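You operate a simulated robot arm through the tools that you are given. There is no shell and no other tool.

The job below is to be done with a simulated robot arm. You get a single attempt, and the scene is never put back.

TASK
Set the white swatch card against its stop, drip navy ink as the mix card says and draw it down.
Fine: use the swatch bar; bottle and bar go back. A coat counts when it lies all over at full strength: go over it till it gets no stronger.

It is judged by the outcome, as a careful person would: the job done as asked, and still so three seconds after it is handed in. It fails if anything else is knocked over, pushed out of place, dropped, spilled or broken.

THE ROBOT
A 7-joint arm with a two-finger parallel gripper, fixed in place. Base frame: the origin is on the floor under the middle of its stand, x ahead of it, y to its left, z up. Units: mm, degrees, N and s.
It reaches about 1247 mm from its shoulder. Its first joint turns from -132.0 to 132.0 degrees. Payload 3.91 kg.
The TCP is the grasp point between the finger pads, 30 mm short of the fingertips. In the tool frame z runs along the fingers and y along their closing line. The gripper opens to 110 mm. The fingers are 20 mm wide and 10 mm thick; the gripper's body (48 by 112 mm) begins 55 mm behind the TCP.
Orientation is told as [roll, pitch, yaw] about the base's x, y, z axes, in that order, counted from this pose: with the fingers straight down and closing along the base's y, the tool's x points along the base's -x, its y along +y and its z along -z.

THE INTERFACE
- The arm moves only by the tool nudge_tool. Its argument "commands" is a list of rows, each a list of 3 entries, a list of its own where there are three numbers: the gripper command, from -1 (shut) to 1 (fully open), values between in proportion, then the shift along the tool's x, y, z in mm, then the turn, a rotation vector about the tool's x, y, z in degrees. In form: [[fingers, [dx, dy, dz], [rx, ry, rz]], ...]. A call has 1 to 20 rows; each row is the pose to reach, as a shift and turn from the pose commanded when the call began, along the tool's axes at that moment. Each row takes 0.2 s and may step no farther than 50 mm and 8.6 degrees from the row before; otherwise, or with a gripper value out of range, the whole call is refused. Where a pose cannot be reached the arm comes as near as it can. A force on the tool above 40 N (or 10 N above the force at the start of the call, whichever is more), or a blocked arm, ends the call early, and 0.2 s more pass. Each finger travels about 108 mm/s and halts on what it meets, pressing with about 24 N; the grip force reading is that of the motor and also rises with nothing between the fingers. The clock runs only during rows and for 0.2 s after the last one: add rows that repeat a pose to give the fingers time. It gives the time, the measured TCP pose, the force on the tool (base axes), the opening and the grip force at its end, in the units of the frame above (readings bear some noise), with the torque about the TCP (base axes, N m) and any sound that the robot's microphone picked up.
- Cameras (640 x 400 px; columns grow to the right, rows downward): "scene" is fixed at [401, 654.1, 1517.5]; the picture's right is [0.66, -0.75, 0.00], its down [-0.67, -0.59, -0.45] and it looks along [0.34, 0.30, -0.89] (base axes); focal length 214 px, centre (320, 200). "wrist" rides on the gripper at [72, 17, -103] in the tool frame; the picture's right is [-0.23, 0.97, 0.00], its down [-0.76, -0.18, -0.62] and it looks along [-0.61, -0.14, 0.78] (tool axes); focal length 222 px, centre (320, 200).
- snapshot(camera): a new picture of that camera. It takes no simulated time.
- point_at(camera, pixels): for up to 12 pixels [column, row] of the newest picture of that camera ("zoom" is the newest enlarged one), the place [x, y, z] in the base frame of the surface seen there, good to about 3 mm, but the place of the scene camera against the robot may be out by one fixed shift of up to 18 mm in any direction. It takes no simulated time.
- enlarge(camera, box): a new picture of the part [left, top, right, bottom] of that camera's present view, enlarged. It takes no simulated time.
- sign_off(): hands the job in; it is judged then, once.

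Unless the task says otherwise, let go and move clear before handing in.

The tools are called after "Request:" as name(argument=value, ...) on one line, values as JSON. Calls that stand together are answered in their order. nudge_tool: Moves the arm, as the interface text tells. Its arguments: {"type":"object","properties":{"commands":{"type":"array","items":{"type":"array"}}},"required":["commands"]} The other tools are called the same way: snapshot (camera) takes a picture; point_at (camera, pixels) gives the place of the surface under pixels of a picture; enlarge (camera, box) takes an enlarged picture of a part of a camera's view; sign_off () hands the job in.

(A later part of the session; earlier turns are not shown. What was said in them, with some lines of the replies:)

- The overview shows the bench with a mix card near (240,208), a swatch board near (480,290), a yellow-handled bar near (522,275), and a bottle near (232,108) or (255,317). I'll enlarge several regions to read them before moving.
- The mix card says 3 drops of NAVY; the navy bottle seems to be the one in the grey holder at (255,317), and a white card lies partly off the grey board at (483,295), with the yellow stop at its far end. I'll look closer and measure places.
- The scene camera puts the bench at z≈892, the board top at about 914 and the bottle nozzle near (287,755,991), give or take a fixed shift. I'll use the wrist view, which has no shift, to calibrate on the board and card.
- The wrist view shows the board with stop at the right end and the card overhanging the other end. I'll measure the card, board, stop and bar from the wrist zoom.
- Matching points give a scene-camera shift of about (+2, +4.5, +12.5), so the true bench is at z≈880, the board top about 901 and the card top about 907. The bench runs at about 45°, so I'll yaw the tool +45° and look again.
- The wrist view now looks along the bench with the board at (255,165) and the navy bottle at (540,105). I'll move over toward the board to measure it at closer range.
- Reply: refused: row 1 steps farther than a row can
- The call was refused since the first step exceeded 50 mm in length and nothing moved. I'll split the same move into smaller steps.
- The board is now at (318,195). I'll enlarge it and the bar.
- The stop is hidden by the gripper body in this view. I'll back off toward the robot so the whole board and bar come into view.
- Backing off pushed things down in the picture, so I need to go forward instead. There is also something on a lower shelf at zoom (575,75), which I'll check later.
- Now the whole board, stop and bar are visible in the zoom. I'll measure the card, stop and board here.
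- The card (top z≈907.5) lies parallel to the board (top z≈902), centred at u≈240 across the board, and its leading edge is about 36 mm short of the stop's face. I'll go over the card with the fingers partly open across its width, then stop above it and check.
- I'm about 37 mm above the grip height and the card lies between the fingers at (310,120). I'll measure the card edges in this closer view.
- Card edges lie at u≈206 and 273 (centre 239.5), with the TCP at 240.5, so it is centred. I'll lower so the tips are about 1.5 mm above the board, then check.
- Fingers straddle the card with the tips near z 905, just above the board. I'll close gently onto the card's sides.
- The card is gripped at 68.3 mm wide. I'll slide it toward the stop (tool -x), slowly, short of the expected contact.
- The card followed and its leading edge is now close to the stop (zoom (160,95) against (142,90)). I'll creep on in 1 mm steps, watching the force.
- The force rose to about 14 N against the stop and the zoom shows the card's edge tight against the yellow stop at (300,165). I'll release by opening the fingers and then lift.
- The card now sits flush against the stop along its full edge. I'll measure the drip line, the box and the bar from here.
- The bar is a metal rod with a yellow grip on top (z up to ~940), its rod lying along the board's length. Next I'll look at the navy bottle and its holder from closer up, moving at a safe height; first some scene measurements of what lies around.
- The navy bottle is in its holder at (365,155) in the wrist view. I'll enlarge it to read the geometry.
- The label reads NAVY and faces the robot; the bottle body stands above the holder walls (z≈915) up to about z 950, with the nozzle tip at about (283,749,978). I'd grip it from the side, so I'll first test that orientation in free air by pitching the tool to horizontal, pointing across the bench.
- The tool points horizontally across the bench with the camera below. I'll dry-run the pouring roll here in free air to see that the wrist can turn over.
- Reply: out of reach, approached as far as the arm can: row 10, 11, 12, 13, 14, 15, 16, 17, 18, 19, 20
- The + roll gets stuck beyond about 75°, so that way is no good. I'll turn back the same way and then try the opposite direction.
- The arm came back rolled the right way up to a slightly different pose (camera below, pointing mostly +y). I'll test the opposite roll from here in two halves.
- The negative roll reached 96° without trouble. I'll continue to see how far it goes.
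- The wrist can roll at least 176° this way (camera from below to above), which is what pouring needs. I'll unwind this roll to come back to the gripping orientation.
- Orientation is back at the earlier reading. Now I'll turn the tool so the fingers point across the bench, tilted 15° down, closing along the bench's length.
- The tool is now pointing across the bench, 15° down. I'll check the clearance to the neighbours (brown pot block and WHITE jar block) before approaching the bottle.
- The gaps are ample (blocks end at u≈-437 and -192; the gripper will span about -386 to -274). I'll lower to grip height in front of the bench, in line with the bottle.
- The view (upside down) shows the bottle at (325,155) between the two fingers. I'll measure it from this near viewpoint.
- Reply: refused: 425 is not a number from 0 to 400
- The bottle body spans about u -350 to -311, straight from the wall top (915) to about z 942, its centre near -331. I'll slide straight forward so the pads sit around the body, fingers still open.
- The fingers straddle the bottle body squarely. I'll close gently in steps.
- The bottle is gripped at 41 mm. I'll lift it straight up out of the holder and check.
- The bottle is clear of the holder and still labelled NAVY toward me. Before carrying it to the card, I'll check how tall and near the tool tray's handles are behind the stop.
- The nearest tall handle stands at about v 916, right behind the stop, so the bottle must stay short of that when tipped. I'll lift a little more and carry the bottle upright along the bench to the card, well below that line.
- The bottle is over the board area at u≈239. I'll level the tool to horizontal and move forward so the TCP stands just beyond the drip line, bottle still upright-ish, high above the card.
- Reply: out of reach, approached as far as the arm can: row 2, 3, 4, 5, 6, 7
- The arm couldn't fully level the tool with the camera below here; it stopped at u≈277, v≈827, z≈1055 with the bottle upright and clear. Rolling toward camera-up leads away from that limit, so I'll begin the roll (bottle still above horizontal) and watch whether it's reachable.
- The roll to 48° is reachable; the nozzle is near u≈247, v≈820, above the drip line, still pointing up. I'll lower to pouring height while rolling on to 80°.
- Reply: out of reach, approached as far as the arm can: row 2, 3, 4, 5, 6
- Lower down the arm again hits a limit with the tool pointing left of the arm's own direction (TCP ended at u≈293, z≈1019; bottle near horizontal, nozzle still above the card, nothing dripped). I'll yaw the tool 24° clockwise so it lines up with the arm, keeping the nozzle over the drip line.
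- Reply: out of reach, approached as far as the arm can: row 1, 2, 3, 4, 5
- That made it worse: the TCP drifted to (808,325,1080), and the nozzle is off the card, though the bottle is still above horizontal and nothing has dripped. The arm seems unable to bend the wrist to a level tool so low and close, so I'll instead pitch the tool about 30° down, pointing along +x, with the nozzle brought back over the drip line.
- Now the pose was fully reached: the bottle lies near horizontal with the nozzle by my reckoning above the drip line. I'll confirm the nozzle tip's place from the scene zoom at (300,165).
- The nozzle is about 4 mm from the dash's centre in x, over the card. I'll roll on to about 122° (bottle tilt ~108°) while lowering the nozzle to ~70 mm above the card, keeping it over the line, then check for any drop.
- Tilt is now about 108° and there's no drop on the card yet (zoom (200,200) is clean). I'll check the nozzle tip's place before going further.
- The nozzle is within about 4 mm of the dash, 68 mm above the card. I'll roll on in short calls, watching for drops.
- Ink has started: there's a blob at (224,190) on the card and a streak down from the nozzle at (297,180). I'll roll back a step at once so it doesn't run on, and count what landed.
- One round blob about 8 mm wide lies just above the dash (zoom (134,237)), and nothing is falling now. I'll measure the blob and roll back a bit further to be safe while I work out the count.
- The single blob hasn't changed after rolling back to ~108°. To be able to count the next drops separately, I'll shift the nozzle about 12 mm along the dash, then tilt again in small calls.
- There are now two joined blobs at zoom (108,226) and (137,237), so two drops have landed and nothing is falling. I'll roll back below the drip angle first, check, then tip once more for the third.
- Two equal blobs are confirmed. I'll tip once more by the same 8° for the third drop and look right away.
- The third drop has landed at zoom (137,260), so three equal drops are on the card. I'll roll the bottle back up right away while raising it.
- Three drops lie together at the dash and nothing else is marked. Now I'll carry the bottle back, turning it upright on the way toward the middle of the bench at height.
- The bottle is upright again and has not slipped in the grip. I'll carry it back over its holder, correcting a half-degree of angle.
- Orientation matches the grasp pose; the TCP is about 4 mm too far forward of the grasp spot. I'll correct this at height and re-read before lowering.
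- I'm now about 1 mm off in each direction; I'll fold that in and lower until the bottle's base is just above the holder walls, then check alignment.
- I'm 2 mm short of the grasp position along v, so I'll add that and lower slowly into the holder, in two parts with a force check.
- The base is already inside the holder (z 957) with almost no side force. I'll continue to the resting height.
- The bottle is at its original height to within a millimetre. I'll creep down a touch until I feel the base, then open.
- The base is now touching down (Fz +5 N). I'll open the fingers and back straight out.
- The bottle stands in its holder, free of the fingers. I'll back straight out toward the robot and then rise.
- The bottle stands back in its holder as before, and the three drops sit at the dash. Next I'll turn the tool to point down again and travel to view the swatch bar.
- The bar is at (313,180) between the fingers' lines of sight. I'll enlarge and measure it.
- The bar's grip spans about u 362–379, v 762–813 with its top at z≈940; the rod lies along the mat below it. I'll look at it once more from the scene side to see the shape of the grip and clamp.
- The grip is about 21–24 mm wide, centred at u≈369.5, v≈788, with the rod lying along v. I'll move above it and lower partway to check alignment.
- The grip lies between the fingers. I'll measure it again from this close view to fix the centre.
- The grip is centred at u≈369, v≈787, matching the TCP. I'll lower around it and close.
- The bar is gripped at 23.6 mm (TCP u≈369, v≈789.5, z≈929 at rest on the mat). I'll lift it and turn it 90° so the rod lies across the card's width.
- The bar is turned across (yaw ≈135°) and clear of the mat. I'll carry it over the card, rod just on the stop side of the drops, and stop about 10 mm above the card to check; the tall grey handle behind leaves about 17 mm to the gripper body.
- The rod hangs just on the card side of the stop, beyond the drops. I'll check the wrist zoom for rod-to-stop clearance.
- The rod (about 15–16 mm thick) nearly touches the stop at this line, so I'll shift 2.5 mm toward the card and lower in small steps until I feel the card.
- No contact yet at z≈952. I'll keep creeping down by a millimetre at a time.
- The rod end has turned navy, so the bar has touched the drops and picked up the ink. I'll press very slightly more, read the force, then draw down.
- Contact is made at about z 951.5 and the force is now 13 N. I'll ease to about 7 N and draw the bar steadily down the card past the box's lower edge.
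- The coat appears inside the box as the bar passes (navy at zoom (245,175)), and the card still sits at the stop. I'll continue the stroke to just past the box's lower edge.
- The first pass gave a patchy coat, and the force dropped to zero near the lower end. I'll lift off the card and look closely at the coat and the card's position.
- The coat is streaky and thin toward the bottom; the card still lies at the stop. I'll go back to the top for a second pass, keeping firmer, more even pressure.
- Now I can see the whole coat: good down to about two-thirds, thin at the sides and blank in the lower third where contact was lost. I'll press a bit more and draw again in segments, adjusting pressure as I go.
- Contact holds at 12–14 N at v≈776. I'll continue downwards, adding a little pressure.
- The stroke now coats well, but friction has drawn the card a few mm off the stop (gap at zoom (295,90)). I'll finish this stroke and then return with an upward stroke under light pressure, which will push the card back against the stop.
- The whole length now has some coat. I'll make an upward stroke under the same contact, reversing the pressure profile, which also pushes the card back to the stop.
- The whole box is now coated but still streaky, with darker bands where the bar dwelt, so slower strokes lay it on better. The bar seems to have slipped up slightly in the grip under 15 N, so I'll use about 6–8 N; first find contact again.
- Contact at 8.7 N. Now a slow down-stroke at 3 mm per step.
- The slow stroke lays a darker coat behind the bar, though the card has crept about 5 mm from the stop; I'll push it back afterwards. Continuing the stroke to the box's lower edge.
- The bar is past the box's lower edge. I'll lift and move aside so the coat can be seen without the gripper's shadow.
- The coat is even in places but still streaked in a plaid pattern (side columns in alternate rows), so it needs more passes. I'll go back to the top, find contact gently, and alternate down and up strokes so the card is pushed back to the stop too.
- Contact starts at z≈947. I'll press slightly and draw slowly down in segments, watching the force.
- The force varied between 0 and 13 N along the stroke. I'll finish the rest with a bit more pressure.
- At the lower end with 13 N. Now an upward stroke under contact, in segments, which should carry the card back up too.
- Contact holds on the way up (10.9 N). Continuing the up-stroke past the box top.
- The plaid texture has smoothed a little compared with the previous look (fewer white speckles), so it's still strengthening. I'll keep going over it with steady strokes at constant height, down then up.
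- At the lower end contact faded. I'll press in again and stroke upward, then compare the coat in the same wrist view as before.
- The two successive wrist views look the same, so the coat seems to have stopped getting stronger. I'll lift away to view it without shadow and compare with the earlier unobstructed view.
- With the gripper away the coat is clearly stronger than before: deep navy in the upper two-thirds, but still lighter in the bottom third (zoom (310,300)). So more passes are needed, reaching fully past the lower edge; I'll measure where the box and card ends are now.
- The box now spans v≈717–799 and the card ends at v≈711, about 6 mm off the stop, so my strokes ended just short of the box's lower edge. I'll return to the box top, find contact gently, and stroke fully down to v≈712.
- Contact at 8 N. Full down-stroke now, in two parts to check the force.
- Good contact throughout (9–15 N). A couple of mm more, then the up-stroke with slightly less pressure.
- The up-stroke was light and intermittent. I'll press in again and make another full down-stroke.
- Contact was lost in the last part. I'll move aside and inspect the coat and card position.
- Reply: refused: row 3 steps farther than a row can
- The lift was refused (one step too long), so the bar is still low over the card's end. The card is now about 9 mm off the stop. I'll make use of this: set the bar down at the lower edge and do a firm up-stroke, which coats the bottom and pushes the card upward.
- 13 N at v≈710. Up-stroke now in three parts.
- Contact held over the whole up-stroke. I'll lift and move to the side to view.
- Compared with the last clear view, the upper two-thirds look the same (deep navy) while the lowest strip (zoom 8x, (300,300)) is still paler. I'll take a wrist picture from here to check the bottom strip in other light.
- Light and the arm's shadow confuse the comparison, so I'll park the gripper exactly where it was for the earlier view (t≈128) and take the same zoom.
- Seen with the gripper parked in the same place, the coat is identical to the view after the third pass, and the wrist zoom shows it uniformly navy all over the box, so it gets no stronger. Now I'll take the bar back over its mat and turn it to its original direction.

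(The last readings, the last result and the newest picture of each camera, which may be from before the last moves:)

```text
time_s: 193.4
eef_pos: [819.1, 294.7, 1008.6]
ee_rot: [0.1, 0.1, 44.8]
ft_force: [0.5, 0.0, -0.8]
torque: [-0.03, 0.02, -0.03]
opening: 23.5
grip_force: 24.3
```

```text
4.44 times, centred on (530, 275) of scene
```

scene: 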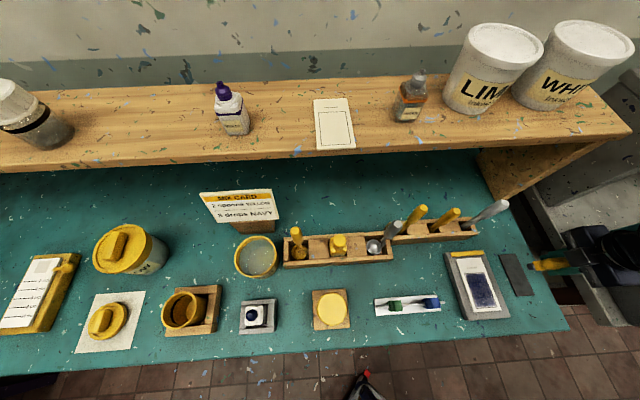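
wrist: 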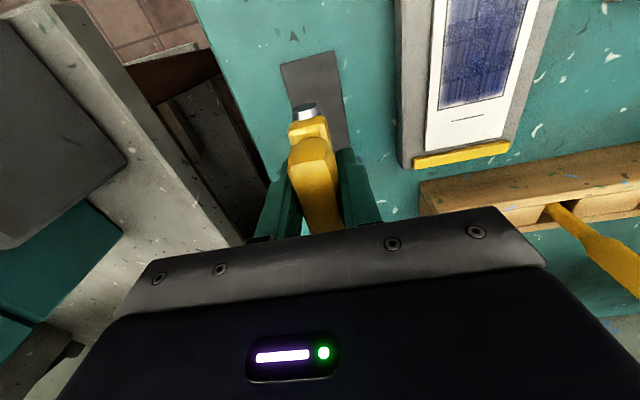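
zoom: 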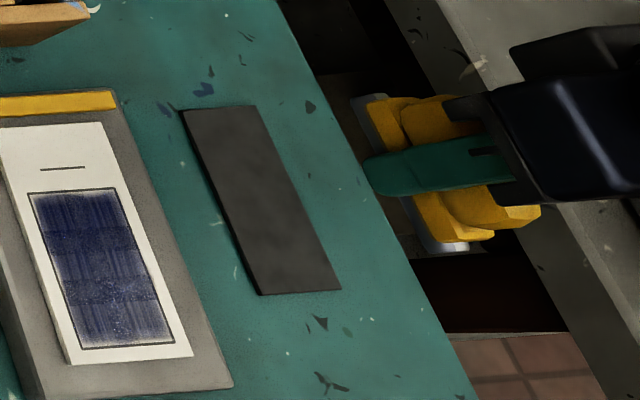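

The bar is aligned over its mat (within 2 mm of where it was picked up). I'll correct that and lower toward the mat, then creep to contact.

Request:
nudge_tool(commands=[[-0.7, [-1.5, 1.6, 10], [0, 0, 0]], [-0.7, [-1.5, 1.6, 35], [0, 0, 0]], [-0.7, [-1.5, 1.6, 60], [0, 0, 0]], [-0.7, [-1.5, 1.6, 76], [0, 0, 0]], [-0.7, [-1.5, 1.6, 80], [0, 0, 0]], [-0.7, [-1.5, 1.6, 80], [0, 0, 0]], [-0.7, [-1.5, 1.6, 80], [0, 0, 0]]])

Request:
snapshot(camera="wrist")

Request:
enlarge(camera="scene", box=[480, 230, 580, 320])

```text
time_s: 195.0
eef_pos: [817.5, 298.2, 927.1]
ee_rot: [0.0, 0.1, 44.9]
ft_force: [-0.4, -0.2, -0.5]
torque: [0.01, -0.01, 0.0]
opening: 23.5
grip_force: 23.6
```

```text
taken
```

wrist: 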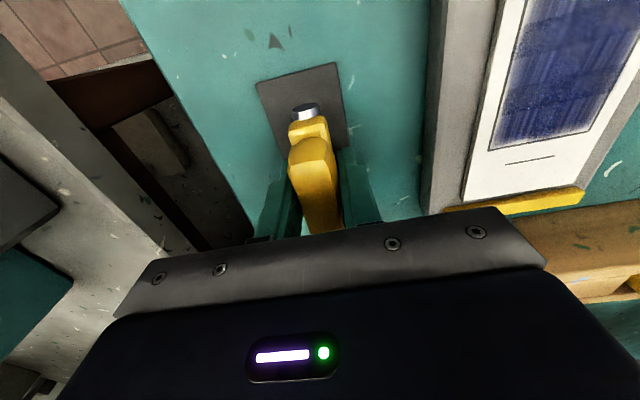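

```text
4.44 times, centred on (530, 275) of scene
```

zoom: 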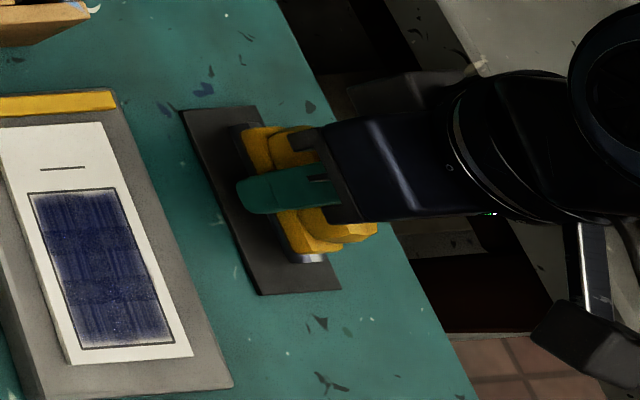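

The bar hangs just above its mat. I'll creep down to contact.

Request:
nudge_tool(commands=[[-0.7, [0, 0, 1.5], [0, 0, 0]], [-0.7, [0, 0, 3], [0, 0, 0]], [-0.7, [0, 0, 3], [0, 0, 0]]])

Request:
nudge_tool(commands=[[-0.7, [0, 0, 1], [0, 0, 0]], [-0.7, [0, 0, 1], [0, 0, 0]]])

Request:
nudge_tool(commands=[[-0.7, [0, 0, 1], [0, 0, 0]], [-0.7, [0, 0, 1], [0, 0, 0]]])

```text
time_s: 195.8
eef_pos: [817.3, 298.4, 925.0]
ee_rot: [0.0, 0.0, 45.0]
ft_force: [-0.3, 0.6, -1.7]
torque: [-0.01, -0.01, -0.03]
opening: 23.7
grip_force: 24.1
```

```text
time_s: 196.4
eef_pos: [817.6, 296.9, 923.3]
ee_rot: [0.0, 0.1, 44.9]
ft_force: [-0.7, 0.3, -0.9]
torque: [0.0, -0.01, 0.0]
opening: 23.8
grip_force: 24.5
```

```text
time_s: 197.0
eef_pos: [817.3, 297.4, 922.9]
ee_rot: [0.0, 0.1, 44.8]
ft_force: [-0.5, 0.9, -0.3]
torque: [-0.01, 0.05, 0.04]
opening: 23.3
grip_force: 24.6
```

No contact yet at z≈922.5. I'll continue creeping.

Request:
nudge_tool(commands=[[-0.7, [0, 0, 1], [0, 0, 0]], [-0.7, [0, 0, 1], [0, 0, 0]]])

Request:
nudge_tool(commands=[[-0.7, [0, 0, 0.8], [0, 0, 0]], [-0.7, [0, 0, 0.8], [0, 0, 0]]])

Request:
nudge_tool(commands=[[-0.7, [0, 0, 0.8], [0, 0, 0]], [-0.7, [0, 0, 0.8], [0, 0, 0]]])

```text
time_s: 197.6
eef_pos: [818.3, 298.4, 920.5]
ee_rot: [0.0, 0.1, 45.0]
ft_force: [0.0, 0.1, -1.6]
torque: [-0.01, 0.03, -0.02]
opening: 23.6
grip_force: 24.1
```

```text
time_s: 198.2
eef_pos: [817.8, 298.4, 920.2]
ee_rot: [0.1, 0.1, 45.0]
ft_force: [-1.0, 0.5, 0.4]
torque: [-0.03, 0.08, -0.01]
opening: 23.7
grip_force: 24.4
```

```text
time_s: 198.8
eef_pos: [817.7, 298.7, 921.2]
ee_rot: [0.0, -0.1, 44.9]
ft_force: [-3.2, 0.2, 10.9]
torque: [-0.29, 0.46, -0.1]
opening: 23.5
grip_force: 24.2
```

Contact is felt (11 N, mostly at the rod's near end). I'll ease up slightly and open the fingers slowly so the bar settles flat.

Request:
nudge_tool(commands=[[-0.7, [0, 0, -0.4], [0, 0, 0]], [-0.55, [0, 0, -0.4], [0, 0, 0]], [-0.5, [0, 0, -0.4], [0, 0, 0]], [-0.4, [0, 0, -0.4], [0, 0, 0]], [-0.2, [0, 0, -0.4], [0, 0, 0]], [0.1, [0, 0, -0.4], [0, 0, 0]], [0.27, [0, 0, -0.4], [0, 0, 0]], [0.27, [0, 0, -0.4], [0, 0, 0]]])

Request:
snapshot(camera="wrist")

Request:
enlarge(camera="scene", box=[480, 230, 580, 320])

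```text
time_s: 200.6
eef_pos: [817.3, 298.5, 919.3]
ee_rot: [0.0, 0.2, 44.9]
ft_force: [-0.3, -0.3, 0.1]
torque: [-0.03, 0.01, 0.0]
opening: 70.0
grip_force: 0.0
```

```text
taken
```

wrist: 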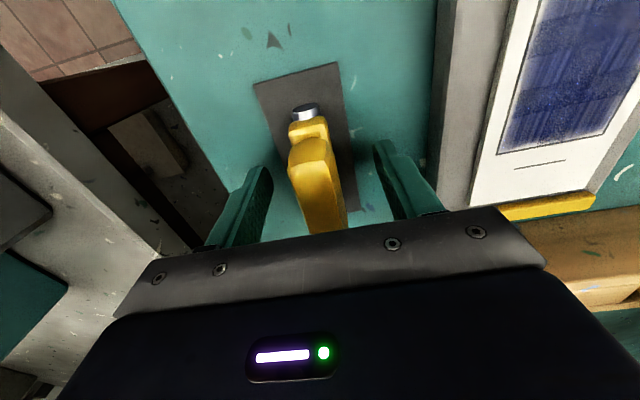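

```text
4.44 times, centred on (530, 275) of scene
```

zoom: 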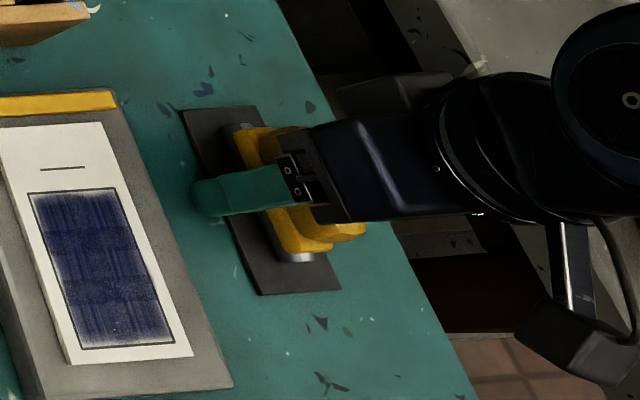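

The bar stands upright on its mat, free of the fingers. I'll rise straight up and move back to view the card and coat from above.

Request:
nudge_tool(commands=[[0.27, [0, 0, -20], [0, 0, 0]], [0.27, [0, 0, -60], [0, 0, 0]], [0.27, [0, 0, -100], [0, 0, 0]], [0.4, [20, 30, -125], [0, 0, 0]], [0.64, [45, 70, -140], [0, 0, 0]], [0.64, [70, 105, -150], [0, 0, 0]], [0.64, [90, 130, -160], [0, 0, 0]], [0.64, [90, 130, -160], [0, 0, 0]]])

Request:
snapshot(camera="wrist")

Request:
enlarge(camera="wrist", box=[240, 100, 400, 220])

Request:
enlarge(camera="scene", box=[436, 240, 546, 330])

```text
time_s: 202.4
eef_pos: [661.8, 325.3, 1079.8]
ee_rot: [0.0, 0.0, 44.9]
ft_force: [0.4, 0.0, 0.4]
torque: [-0.04, 0.0, 0.0]
opening: 90.2
grip_force: 0.0
```

```text
taken
```

wrist: 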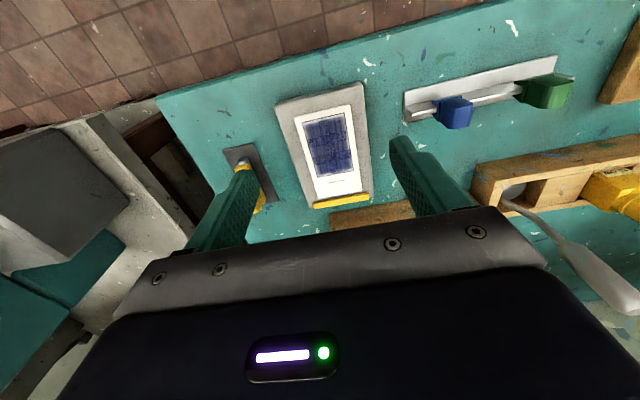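

```text
3.33 times, centred on (320, 160) of wrist
```

zoom: 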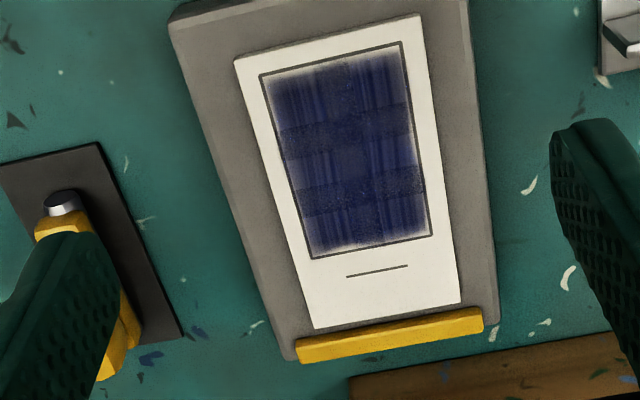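

```text
4.44 times, centred on (491, 285) of scene
```

zoom: 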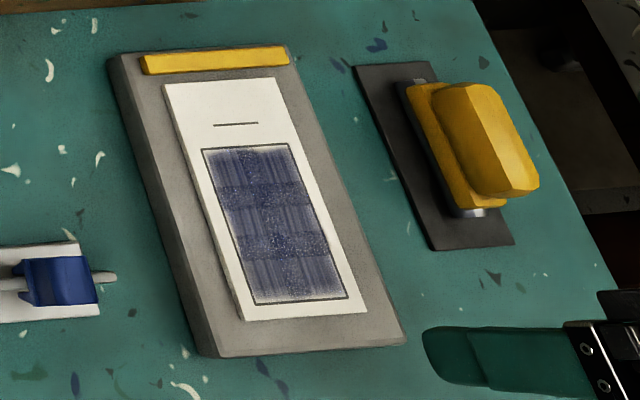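

The bar is back on its mat, and the coat is navy over the whole box. The card now lies several mm off the stop, so I'll measure and slide it back by its sides as before.

Request:
point_at(camera="zoom", pixels=[[238, 63], [418, 18], [458, 300], [316, 325], [304, 342], [480, 313], [270, 200], [440, 160], [262, 78], [400, 45], [428, 234], [315, 255]])

```text
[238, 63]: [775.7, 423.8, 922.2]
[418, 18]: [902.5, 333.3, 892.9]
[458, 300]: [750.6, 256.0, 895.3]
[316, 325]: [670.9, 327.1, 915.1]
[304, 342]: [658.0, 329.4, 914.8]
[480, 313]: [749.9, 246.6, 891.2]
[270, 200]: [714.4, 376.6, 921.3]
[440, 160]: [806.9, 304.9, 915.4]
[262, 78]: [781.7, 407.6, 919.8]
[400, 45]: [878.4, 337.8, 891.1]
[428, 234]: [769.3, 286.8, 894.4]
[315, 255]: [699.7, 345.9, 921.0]
```

That used the scene zoom; I'll re-take the wrist zoom and measure there.

Request:
enlarge(camera="wrist", box=[240, 100, 400, 220])

Request:
point_at(camera="zoom", pixels=[[240, 65], [418, 20], [456, 298], [318, 322], [304, 342], [480, 313], [274, 200], [436, 160], [262, 78], [400, 45], [428, 234], [315, 255]])

```text
3.33 times, centred on (320, 160) of wrist
```

zoom: 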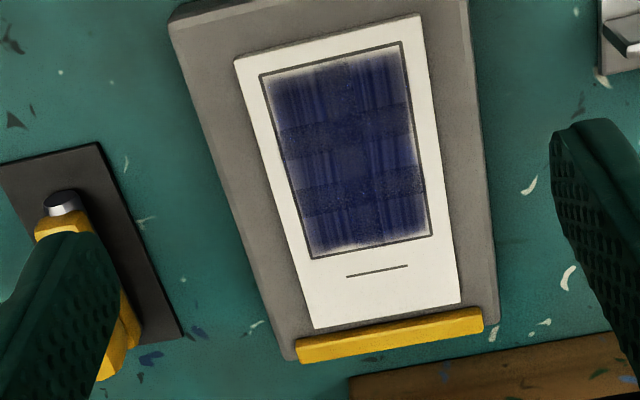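

```text
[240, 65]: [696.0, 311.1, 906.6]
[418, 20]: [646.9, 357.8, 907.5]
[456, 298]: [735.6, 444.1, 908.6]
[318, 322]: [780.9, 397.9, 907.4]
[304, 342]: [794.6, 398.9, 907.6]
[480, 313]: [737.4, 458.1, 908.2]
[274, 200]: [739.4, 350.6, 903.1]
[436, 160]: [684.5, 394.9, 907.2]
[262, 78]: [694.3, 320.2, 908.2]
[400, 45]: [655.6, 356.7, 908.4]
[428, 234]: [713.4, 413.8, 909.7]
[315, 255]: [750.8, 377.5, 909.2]
```

The card's far edge is at v≈835, about 8 mm short of the stop's face at 842.5, and it is centred at u≈238.5. I'll lower the open fingers astride its sides.

Request:
nudge_tool(commands=[[0.64, [-36, -0.8, 15], [0, 0, 0]], [0.64, [-72, -0.8, 35], [0, 0, 0]], [0.64, [-72, -0.8, 75], [0, 0, 0]], [0.64, [-72, -0.8, 110], [0, 0, 0]], [0.64, [-72, -0.8, 130], [0, 0, 0]], [0.64, [-72, -0.8, 140], [0, 0, 0]], [0.64, [-72, -0.8, 144.5], [0, 0, 0]], [0.64, [-72, -0.8, 144.5], [0, 0, 0]], [0.64, [-72, -0.8, 144.5], [0, 0, 0]], [0.64, [-72, -0.8, 144.5], [0, 0, 0]]])

Request:
snapshot(camera="wrist")

Request:
enlarge(camera="wrist", box=[200, 30, 440, 230])

```text
time_s: 204.6
eef_pos: [713.1, 377.0, 937.0]
ee_rot: [0.0, 0.1, 44.9]
ft_force: [-0.2, 0.2, -0.7]
torque: [-0.01, 0.02, -0.02]
opening: 90.3
grip_force: 0.1
```

```text
taken
```

wrist: 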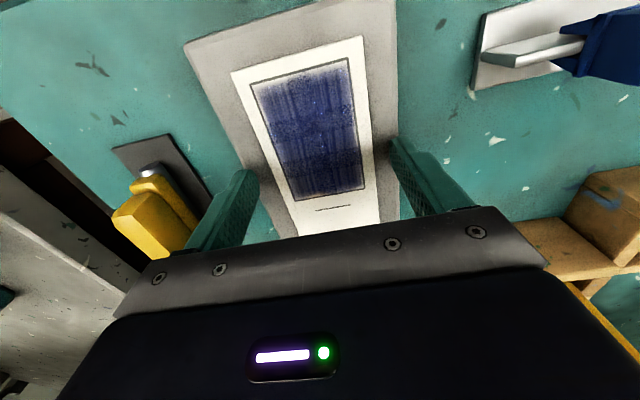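

```text
2.00 times, centred on (320, 130) of wrist
```

zoom: 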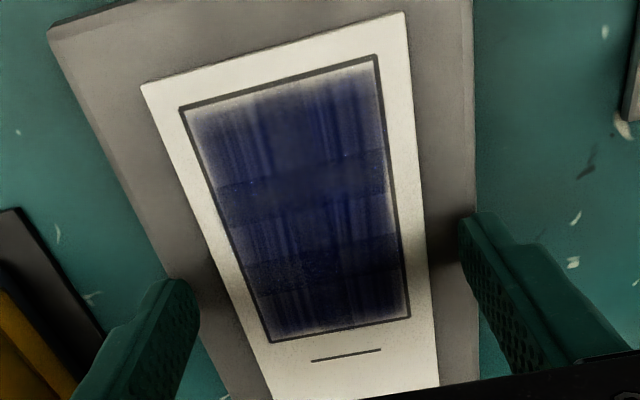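

The fingers straddle the card's sides, tips just above the board, and this close view shows the coat covering the whole box. I'll lower 1.5 mm and close gently on the card's edges.

Request:
nudge_tool(commands=[[0.64, [0, 0, 1.5], [0, 0, 0]], [0.64, [0, 0, 1.5], [0, 0, 0]], [0.4, [0, 0, 1.5], [0, 0, 0]], [0.27, [0, 0, 1.5], [0, 0, 0]], [0.22, [0, 0, 1.5], [0, 0, 0]], [0.18, [0, 0, 1.5], [0, 0, 0]], [0.18, [0, 0, 1.5], [0, 0, 0]]])

```text
time_s: 206.2
eef_pos: [714.1, 377.3, 934.6]
ee_rot: [0.0, 0.1, 44.9]
ft_force: [-2.5, 2.7, 1.1]
torque: [0.11, 0.07, -0.01]
opening: 68.5
grip_force: 24.7
```

Gripped at 68.5 mm. I'll slide it toward the stop, 5 mm first, then creep until contact.

Request:
nudge_tool(commands=[[0.18, [-2, 0, 0], [0, 0, 0]], [0.18, [-4, 0, 0], [0, 0, 0]], [0.18, [-5.5, 0, 0], [0, 0, 0]], [0.18, [-5.5, 0, 0], [0, 0, 0]]])

Request:
nudge_tool(commands=[[0.18, [-1, 0, 0], [0, 0, 0]], [0.18, [-1, 0, 0], [0, 0, 0]]])

Request:
nudge_tool(commands=[[0.18, [-1, 0, 0], [0, 0, 0]], [0.18, [-1, 0, 0], [0, 0, 0]]])

Request:
enlarge(camera="scene", box=[440, 240, 500, 280])

```text
time_s: 207.2
eef_pos: [718.2, 380.2, 934.8]
ee_rot: [0.1, 0.1, 44.8]
ft_force: [0.3, -2.8, -1.3]
torque: [-0.13, 0.0, -0.01]
opening: 68.3
grip_force: 24.1
```

```text
time_s: 207.8
eef_pos: [718.8, 382.3, 935.3]
ee_rot: [0.0, 0.2, 44.8]
ft_force: [-0.1, -6.5, -0.1]
torque: [-0.23, 0.01, 0.01]
opening: 68.5
grip_force: 24.3
```

```text
time_s: 208.4
eef_pos: [719.5, 381.6, 935.1]
ee_rot: [-0.1, 0.1, 44.9]
ft_force: [-10.4, -13.4, 2.0]
torque: [-0.39, 0.28, 0.02]
opening: 68.8
grip_force: 23.9
```

```text
10.00 times, centred on (470, 260) of scene
```

zoom: 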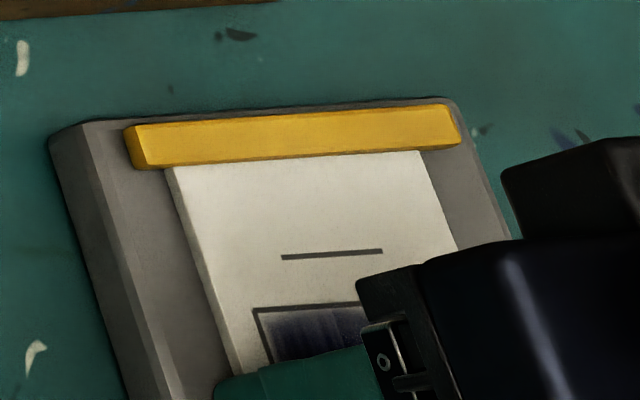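

The force rose to 17 N and the card's edge is tight on the stop again (zoom (300,165)). I'll release and rise clear.

Request:
nudge_tool(commands=[[0.25, [0, 0, 0], [0, 0, 0]], [0.4, [0, 0, 0], [0, 0, 0]], [0.64, [0, 0, 0], [0, 0, 0]], [0.64, [0, 0, -20], [0, 0, 0]], [0.64, [0, 0, -60], [0, 0, 0]], [0.64, [0, 0, -105], [0, 0, 0]], [0.64, [40, 0, -125], [0, 0, 0]], [0.64, [75, 0, -140], [0, 0, 0]], [0.64, [75, 0, -140], [0, 0, 0]]])

Request:
snapshot(camera="wrist")

Request:
enlarge(camera="wrist", box=[250, 90, 390, 220])

Request:
enlarge(camera="scene", box=[436, 240, 546, 330])

```text
time_s: 210.4
eef_pos: [666.1, 329.4, 1075.2]
ee_rot: [0.0, 0.2, 44.9]
ft_force: [0.5, -0.4, -0.1]
torque: [-0.04, -0.04, -0.01]
opening: 90.1
grip_force: 0.1
```

```text
taken
```

wrist: 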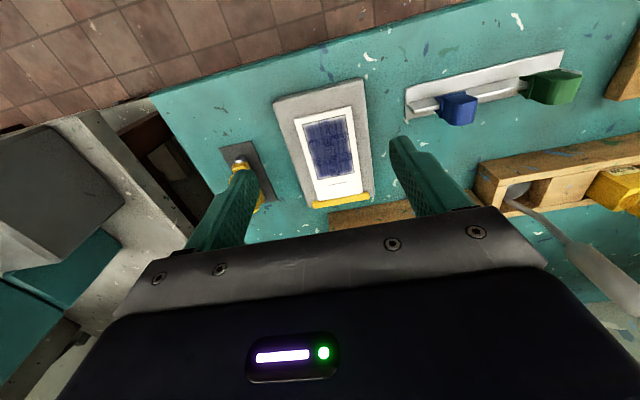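

```text
3.08 times, centred on (320, 155) of wrist
```

zoom: 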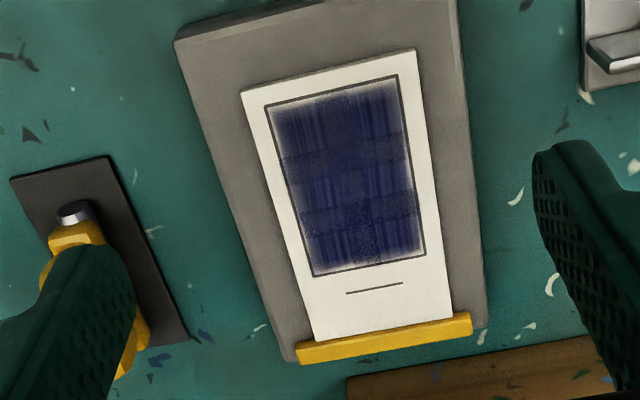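

```text
4.44 times, centred on (491, 285) of scene
```

zoom: 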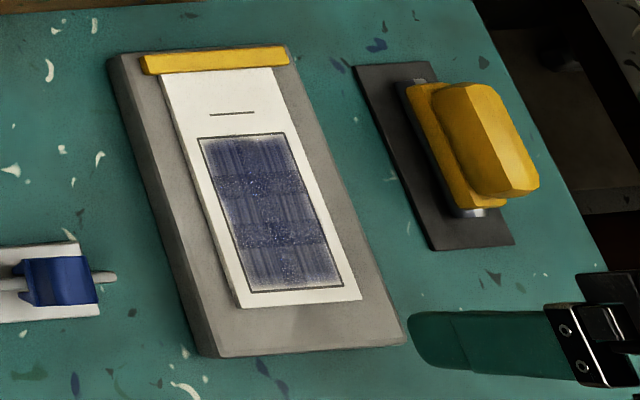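

The card is flush with the stop again, bar and bottle are in place, and the coat spans the whole box. I'll check the bar's rod and the coat once more in close zooms.

Request:
enlarge(camera="scene", box=[500, 250, 546, 300])

Request:
enlarge(camera="scene", box=[470, 265, 505, 315])

Request:
enlarge(camera="wrist", box=[295, 105, 365, 190])

```text
8.00 times, centred on (523, 275) of scene
```

zoom: 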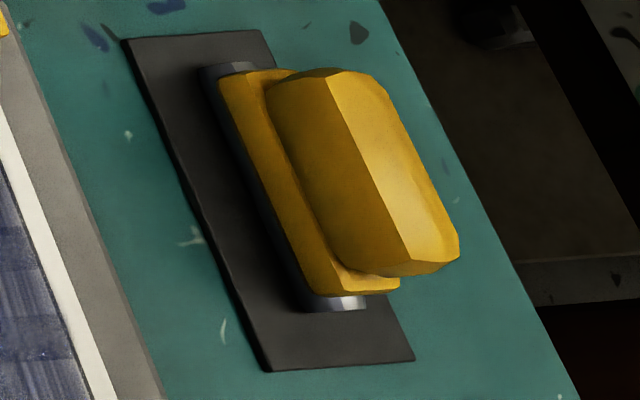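

```text
8.00 times, centred on (488, 290) of scene
```

zoom: 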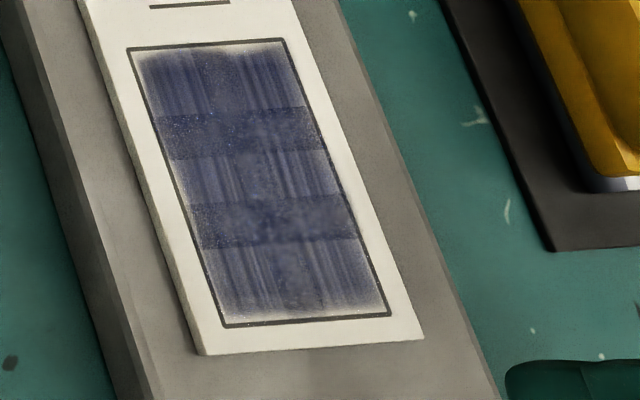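

```text
4.71 times, centred on (330, 148) of wrist
```

zoom: 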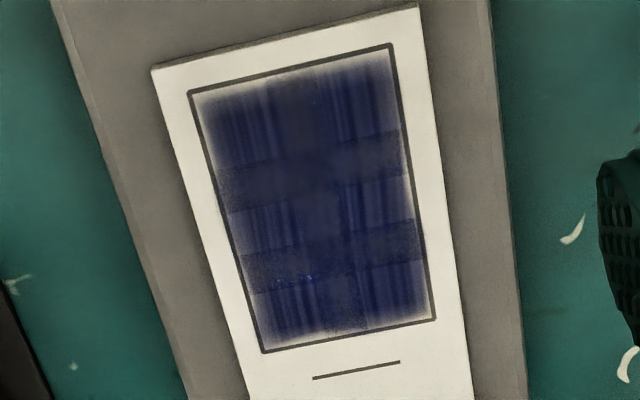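

The wrist close-up shows solid navy over the whole box, evenly in all parts; the bar is on its mat and the card is flush to the stop. I'll move the arm up and clear, then look over the whole scene.

Request:
nudge_tool(commands=[[0.64, [20, 20, -40], [0, 0, 0]], [0.8, [40, 40, -80], [0, 0, 0]], [1, [60, 70, -115], [0, 0, 0]], [1, [80, 100, -145], [0, 0, 0]], [1, [95, 135, -170], [0, 0, 0]], [1, [95, 170, -180], [0, 0, 0]], [1, [95, 190, -180], [0, 0, 0]], [1, [95, 190, -180], [0, 0, 0]]])

Request:
snapshot(camera="scene")

Request:
enlarge(camera="scene", box=[436, 240, 546, 330])

Request:
enlarge(camera="scene", box=[210, 270, 460, 350])

Request:
enlarge(camera="scene", box=[470, 265, 505, 315])

```text
refused: row 3 steps farther than a row can; nothing moved
```

```text
taken
```

scene: 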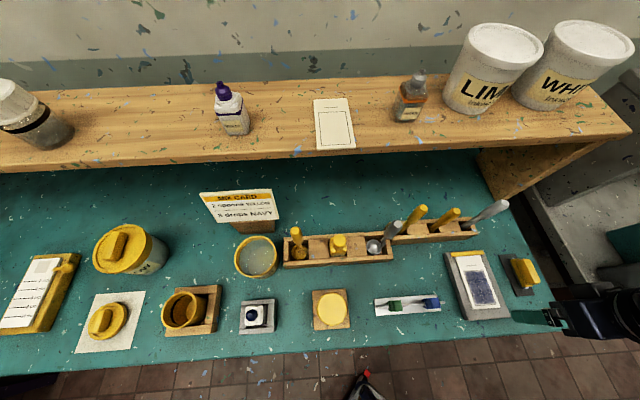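

```text
4.44 times, centred on (491, 285) of scene
```

zoom: 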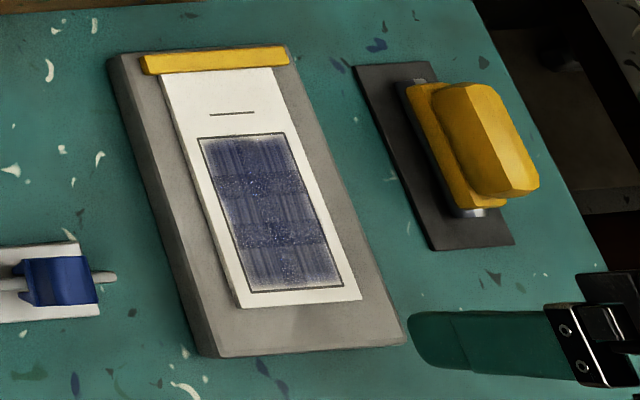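

```text
2.56 times, centred on (335, 310) of scene
```

zoom: 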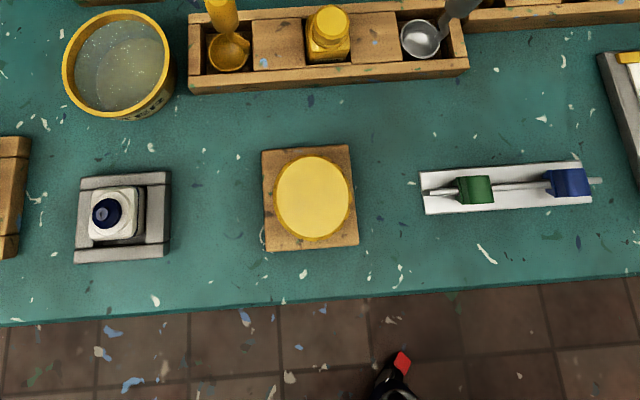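

```text
8.00 times, centred on (488, 290) of scene
```

zoom: 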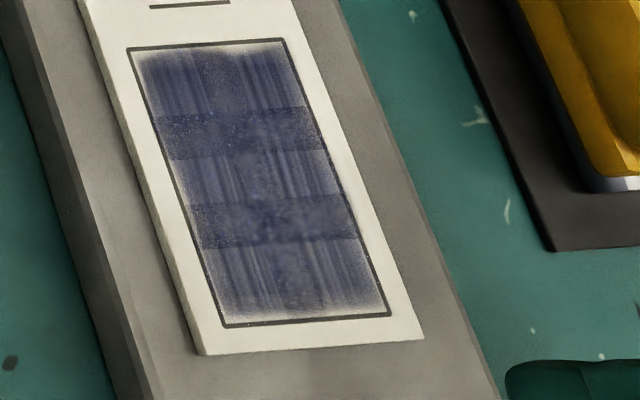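

Everything else looks undisturbed: bottle in its holder, sliders, jars and tray unchanged, coat unchanged. The move was refused for a step slightly over 50 mm, so I'll repeat it with smaller steps.

Request:
nudge_tool(commands=[[0.64, [15, 15, -35], [0, 0, 0]], [0.8, [30, 35, -70], [0, 0, 0]], [1, [45, 60, -100], [0, 0, 0]], [1, [60, 90, -130], [0, 0, 0]], [1, [75, 120, -155], [0, 0, 0]], [1, [85, 150, -175], [0, 0, 0]], [1, [90, 180, -180], [0, 0, 0]], [1, [90, 190, -180], [0, 0, 0]], [1, [90, 190, -180], [0, 0, 0]]])

Request:
snapshot(camera="scene")

Request:
enlarge(camera="scene", box=[436, 240, 546, 330])

Request:
snapshot(camera="wrist")

```text
time_s: 212.4
eef_pos: [467.6, 401.6, 1255.1]
ee_rot: [0.0, 0.1, 44.8]
ft_force: [-0.2, 0.1, 0.7]
torque: [0.01, -0.02, -0.02]
opening: 110.1
grip_force: 0.1
```

```text
taken
```

scene: 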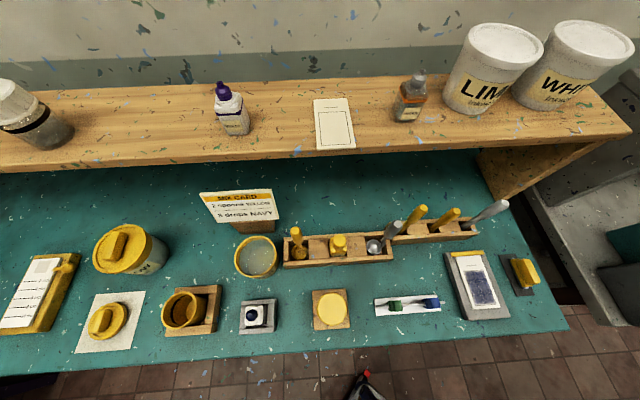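

```text
4.44 times, centred on (491, 285) of scene
```

zoom: 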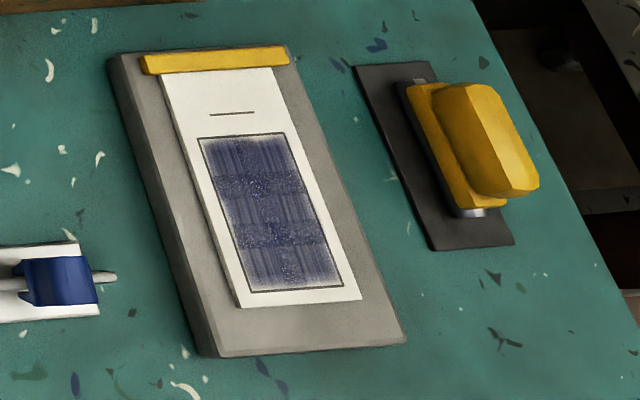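

```text
taken
```

wrist: 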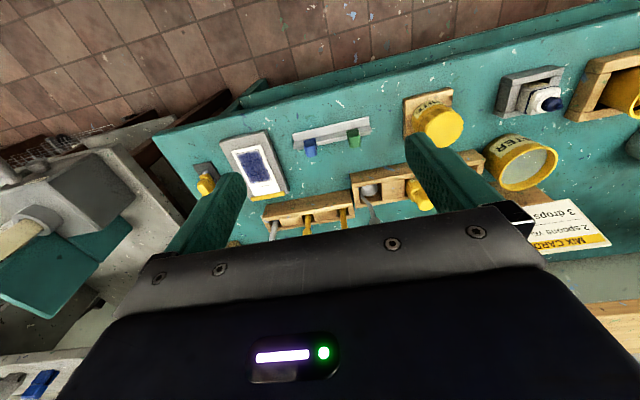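

The last pictures show the coated card flush against its stop. The bar is on its mat, the bottle is upright in its holder, the arm is clear, and nothing else has moved. The coat looked the same after several more passes, so I'm handing the job in.

Request:
sign_off()

```text
The job is handed in.
```

I've handed the job in: the white card is set against its stop with a navy coat drawn down over the whole box. I don't know yet how it was judged.

- **Ink:** the mix card called for 3 drops of navy. I dripped exactly three separate drops at the line on the card.
- **Coat:** I drew it down with the swatch bar and went over it several times. The coat looked the same from the third down-stroke on, compared with the gripper parked in the same place, so I took it as full strength. Some of the later strokes lost contact for part of the way. From the scene camera it still looks a little streaky; close up it is solid navy all over.
- **Card position:** the down-strokes dragged the card about 8 mm off the stop. I slid it back by its edges afterwards, and it is flush again.
- **Put back:** the bottle stands upright in its holder and the bar is on its mat. The rod still has ink on it.
- **Surroundings:** nothing else on the bench had moved, and I saw no drips anywhere else. The arm ended clear of the bench.
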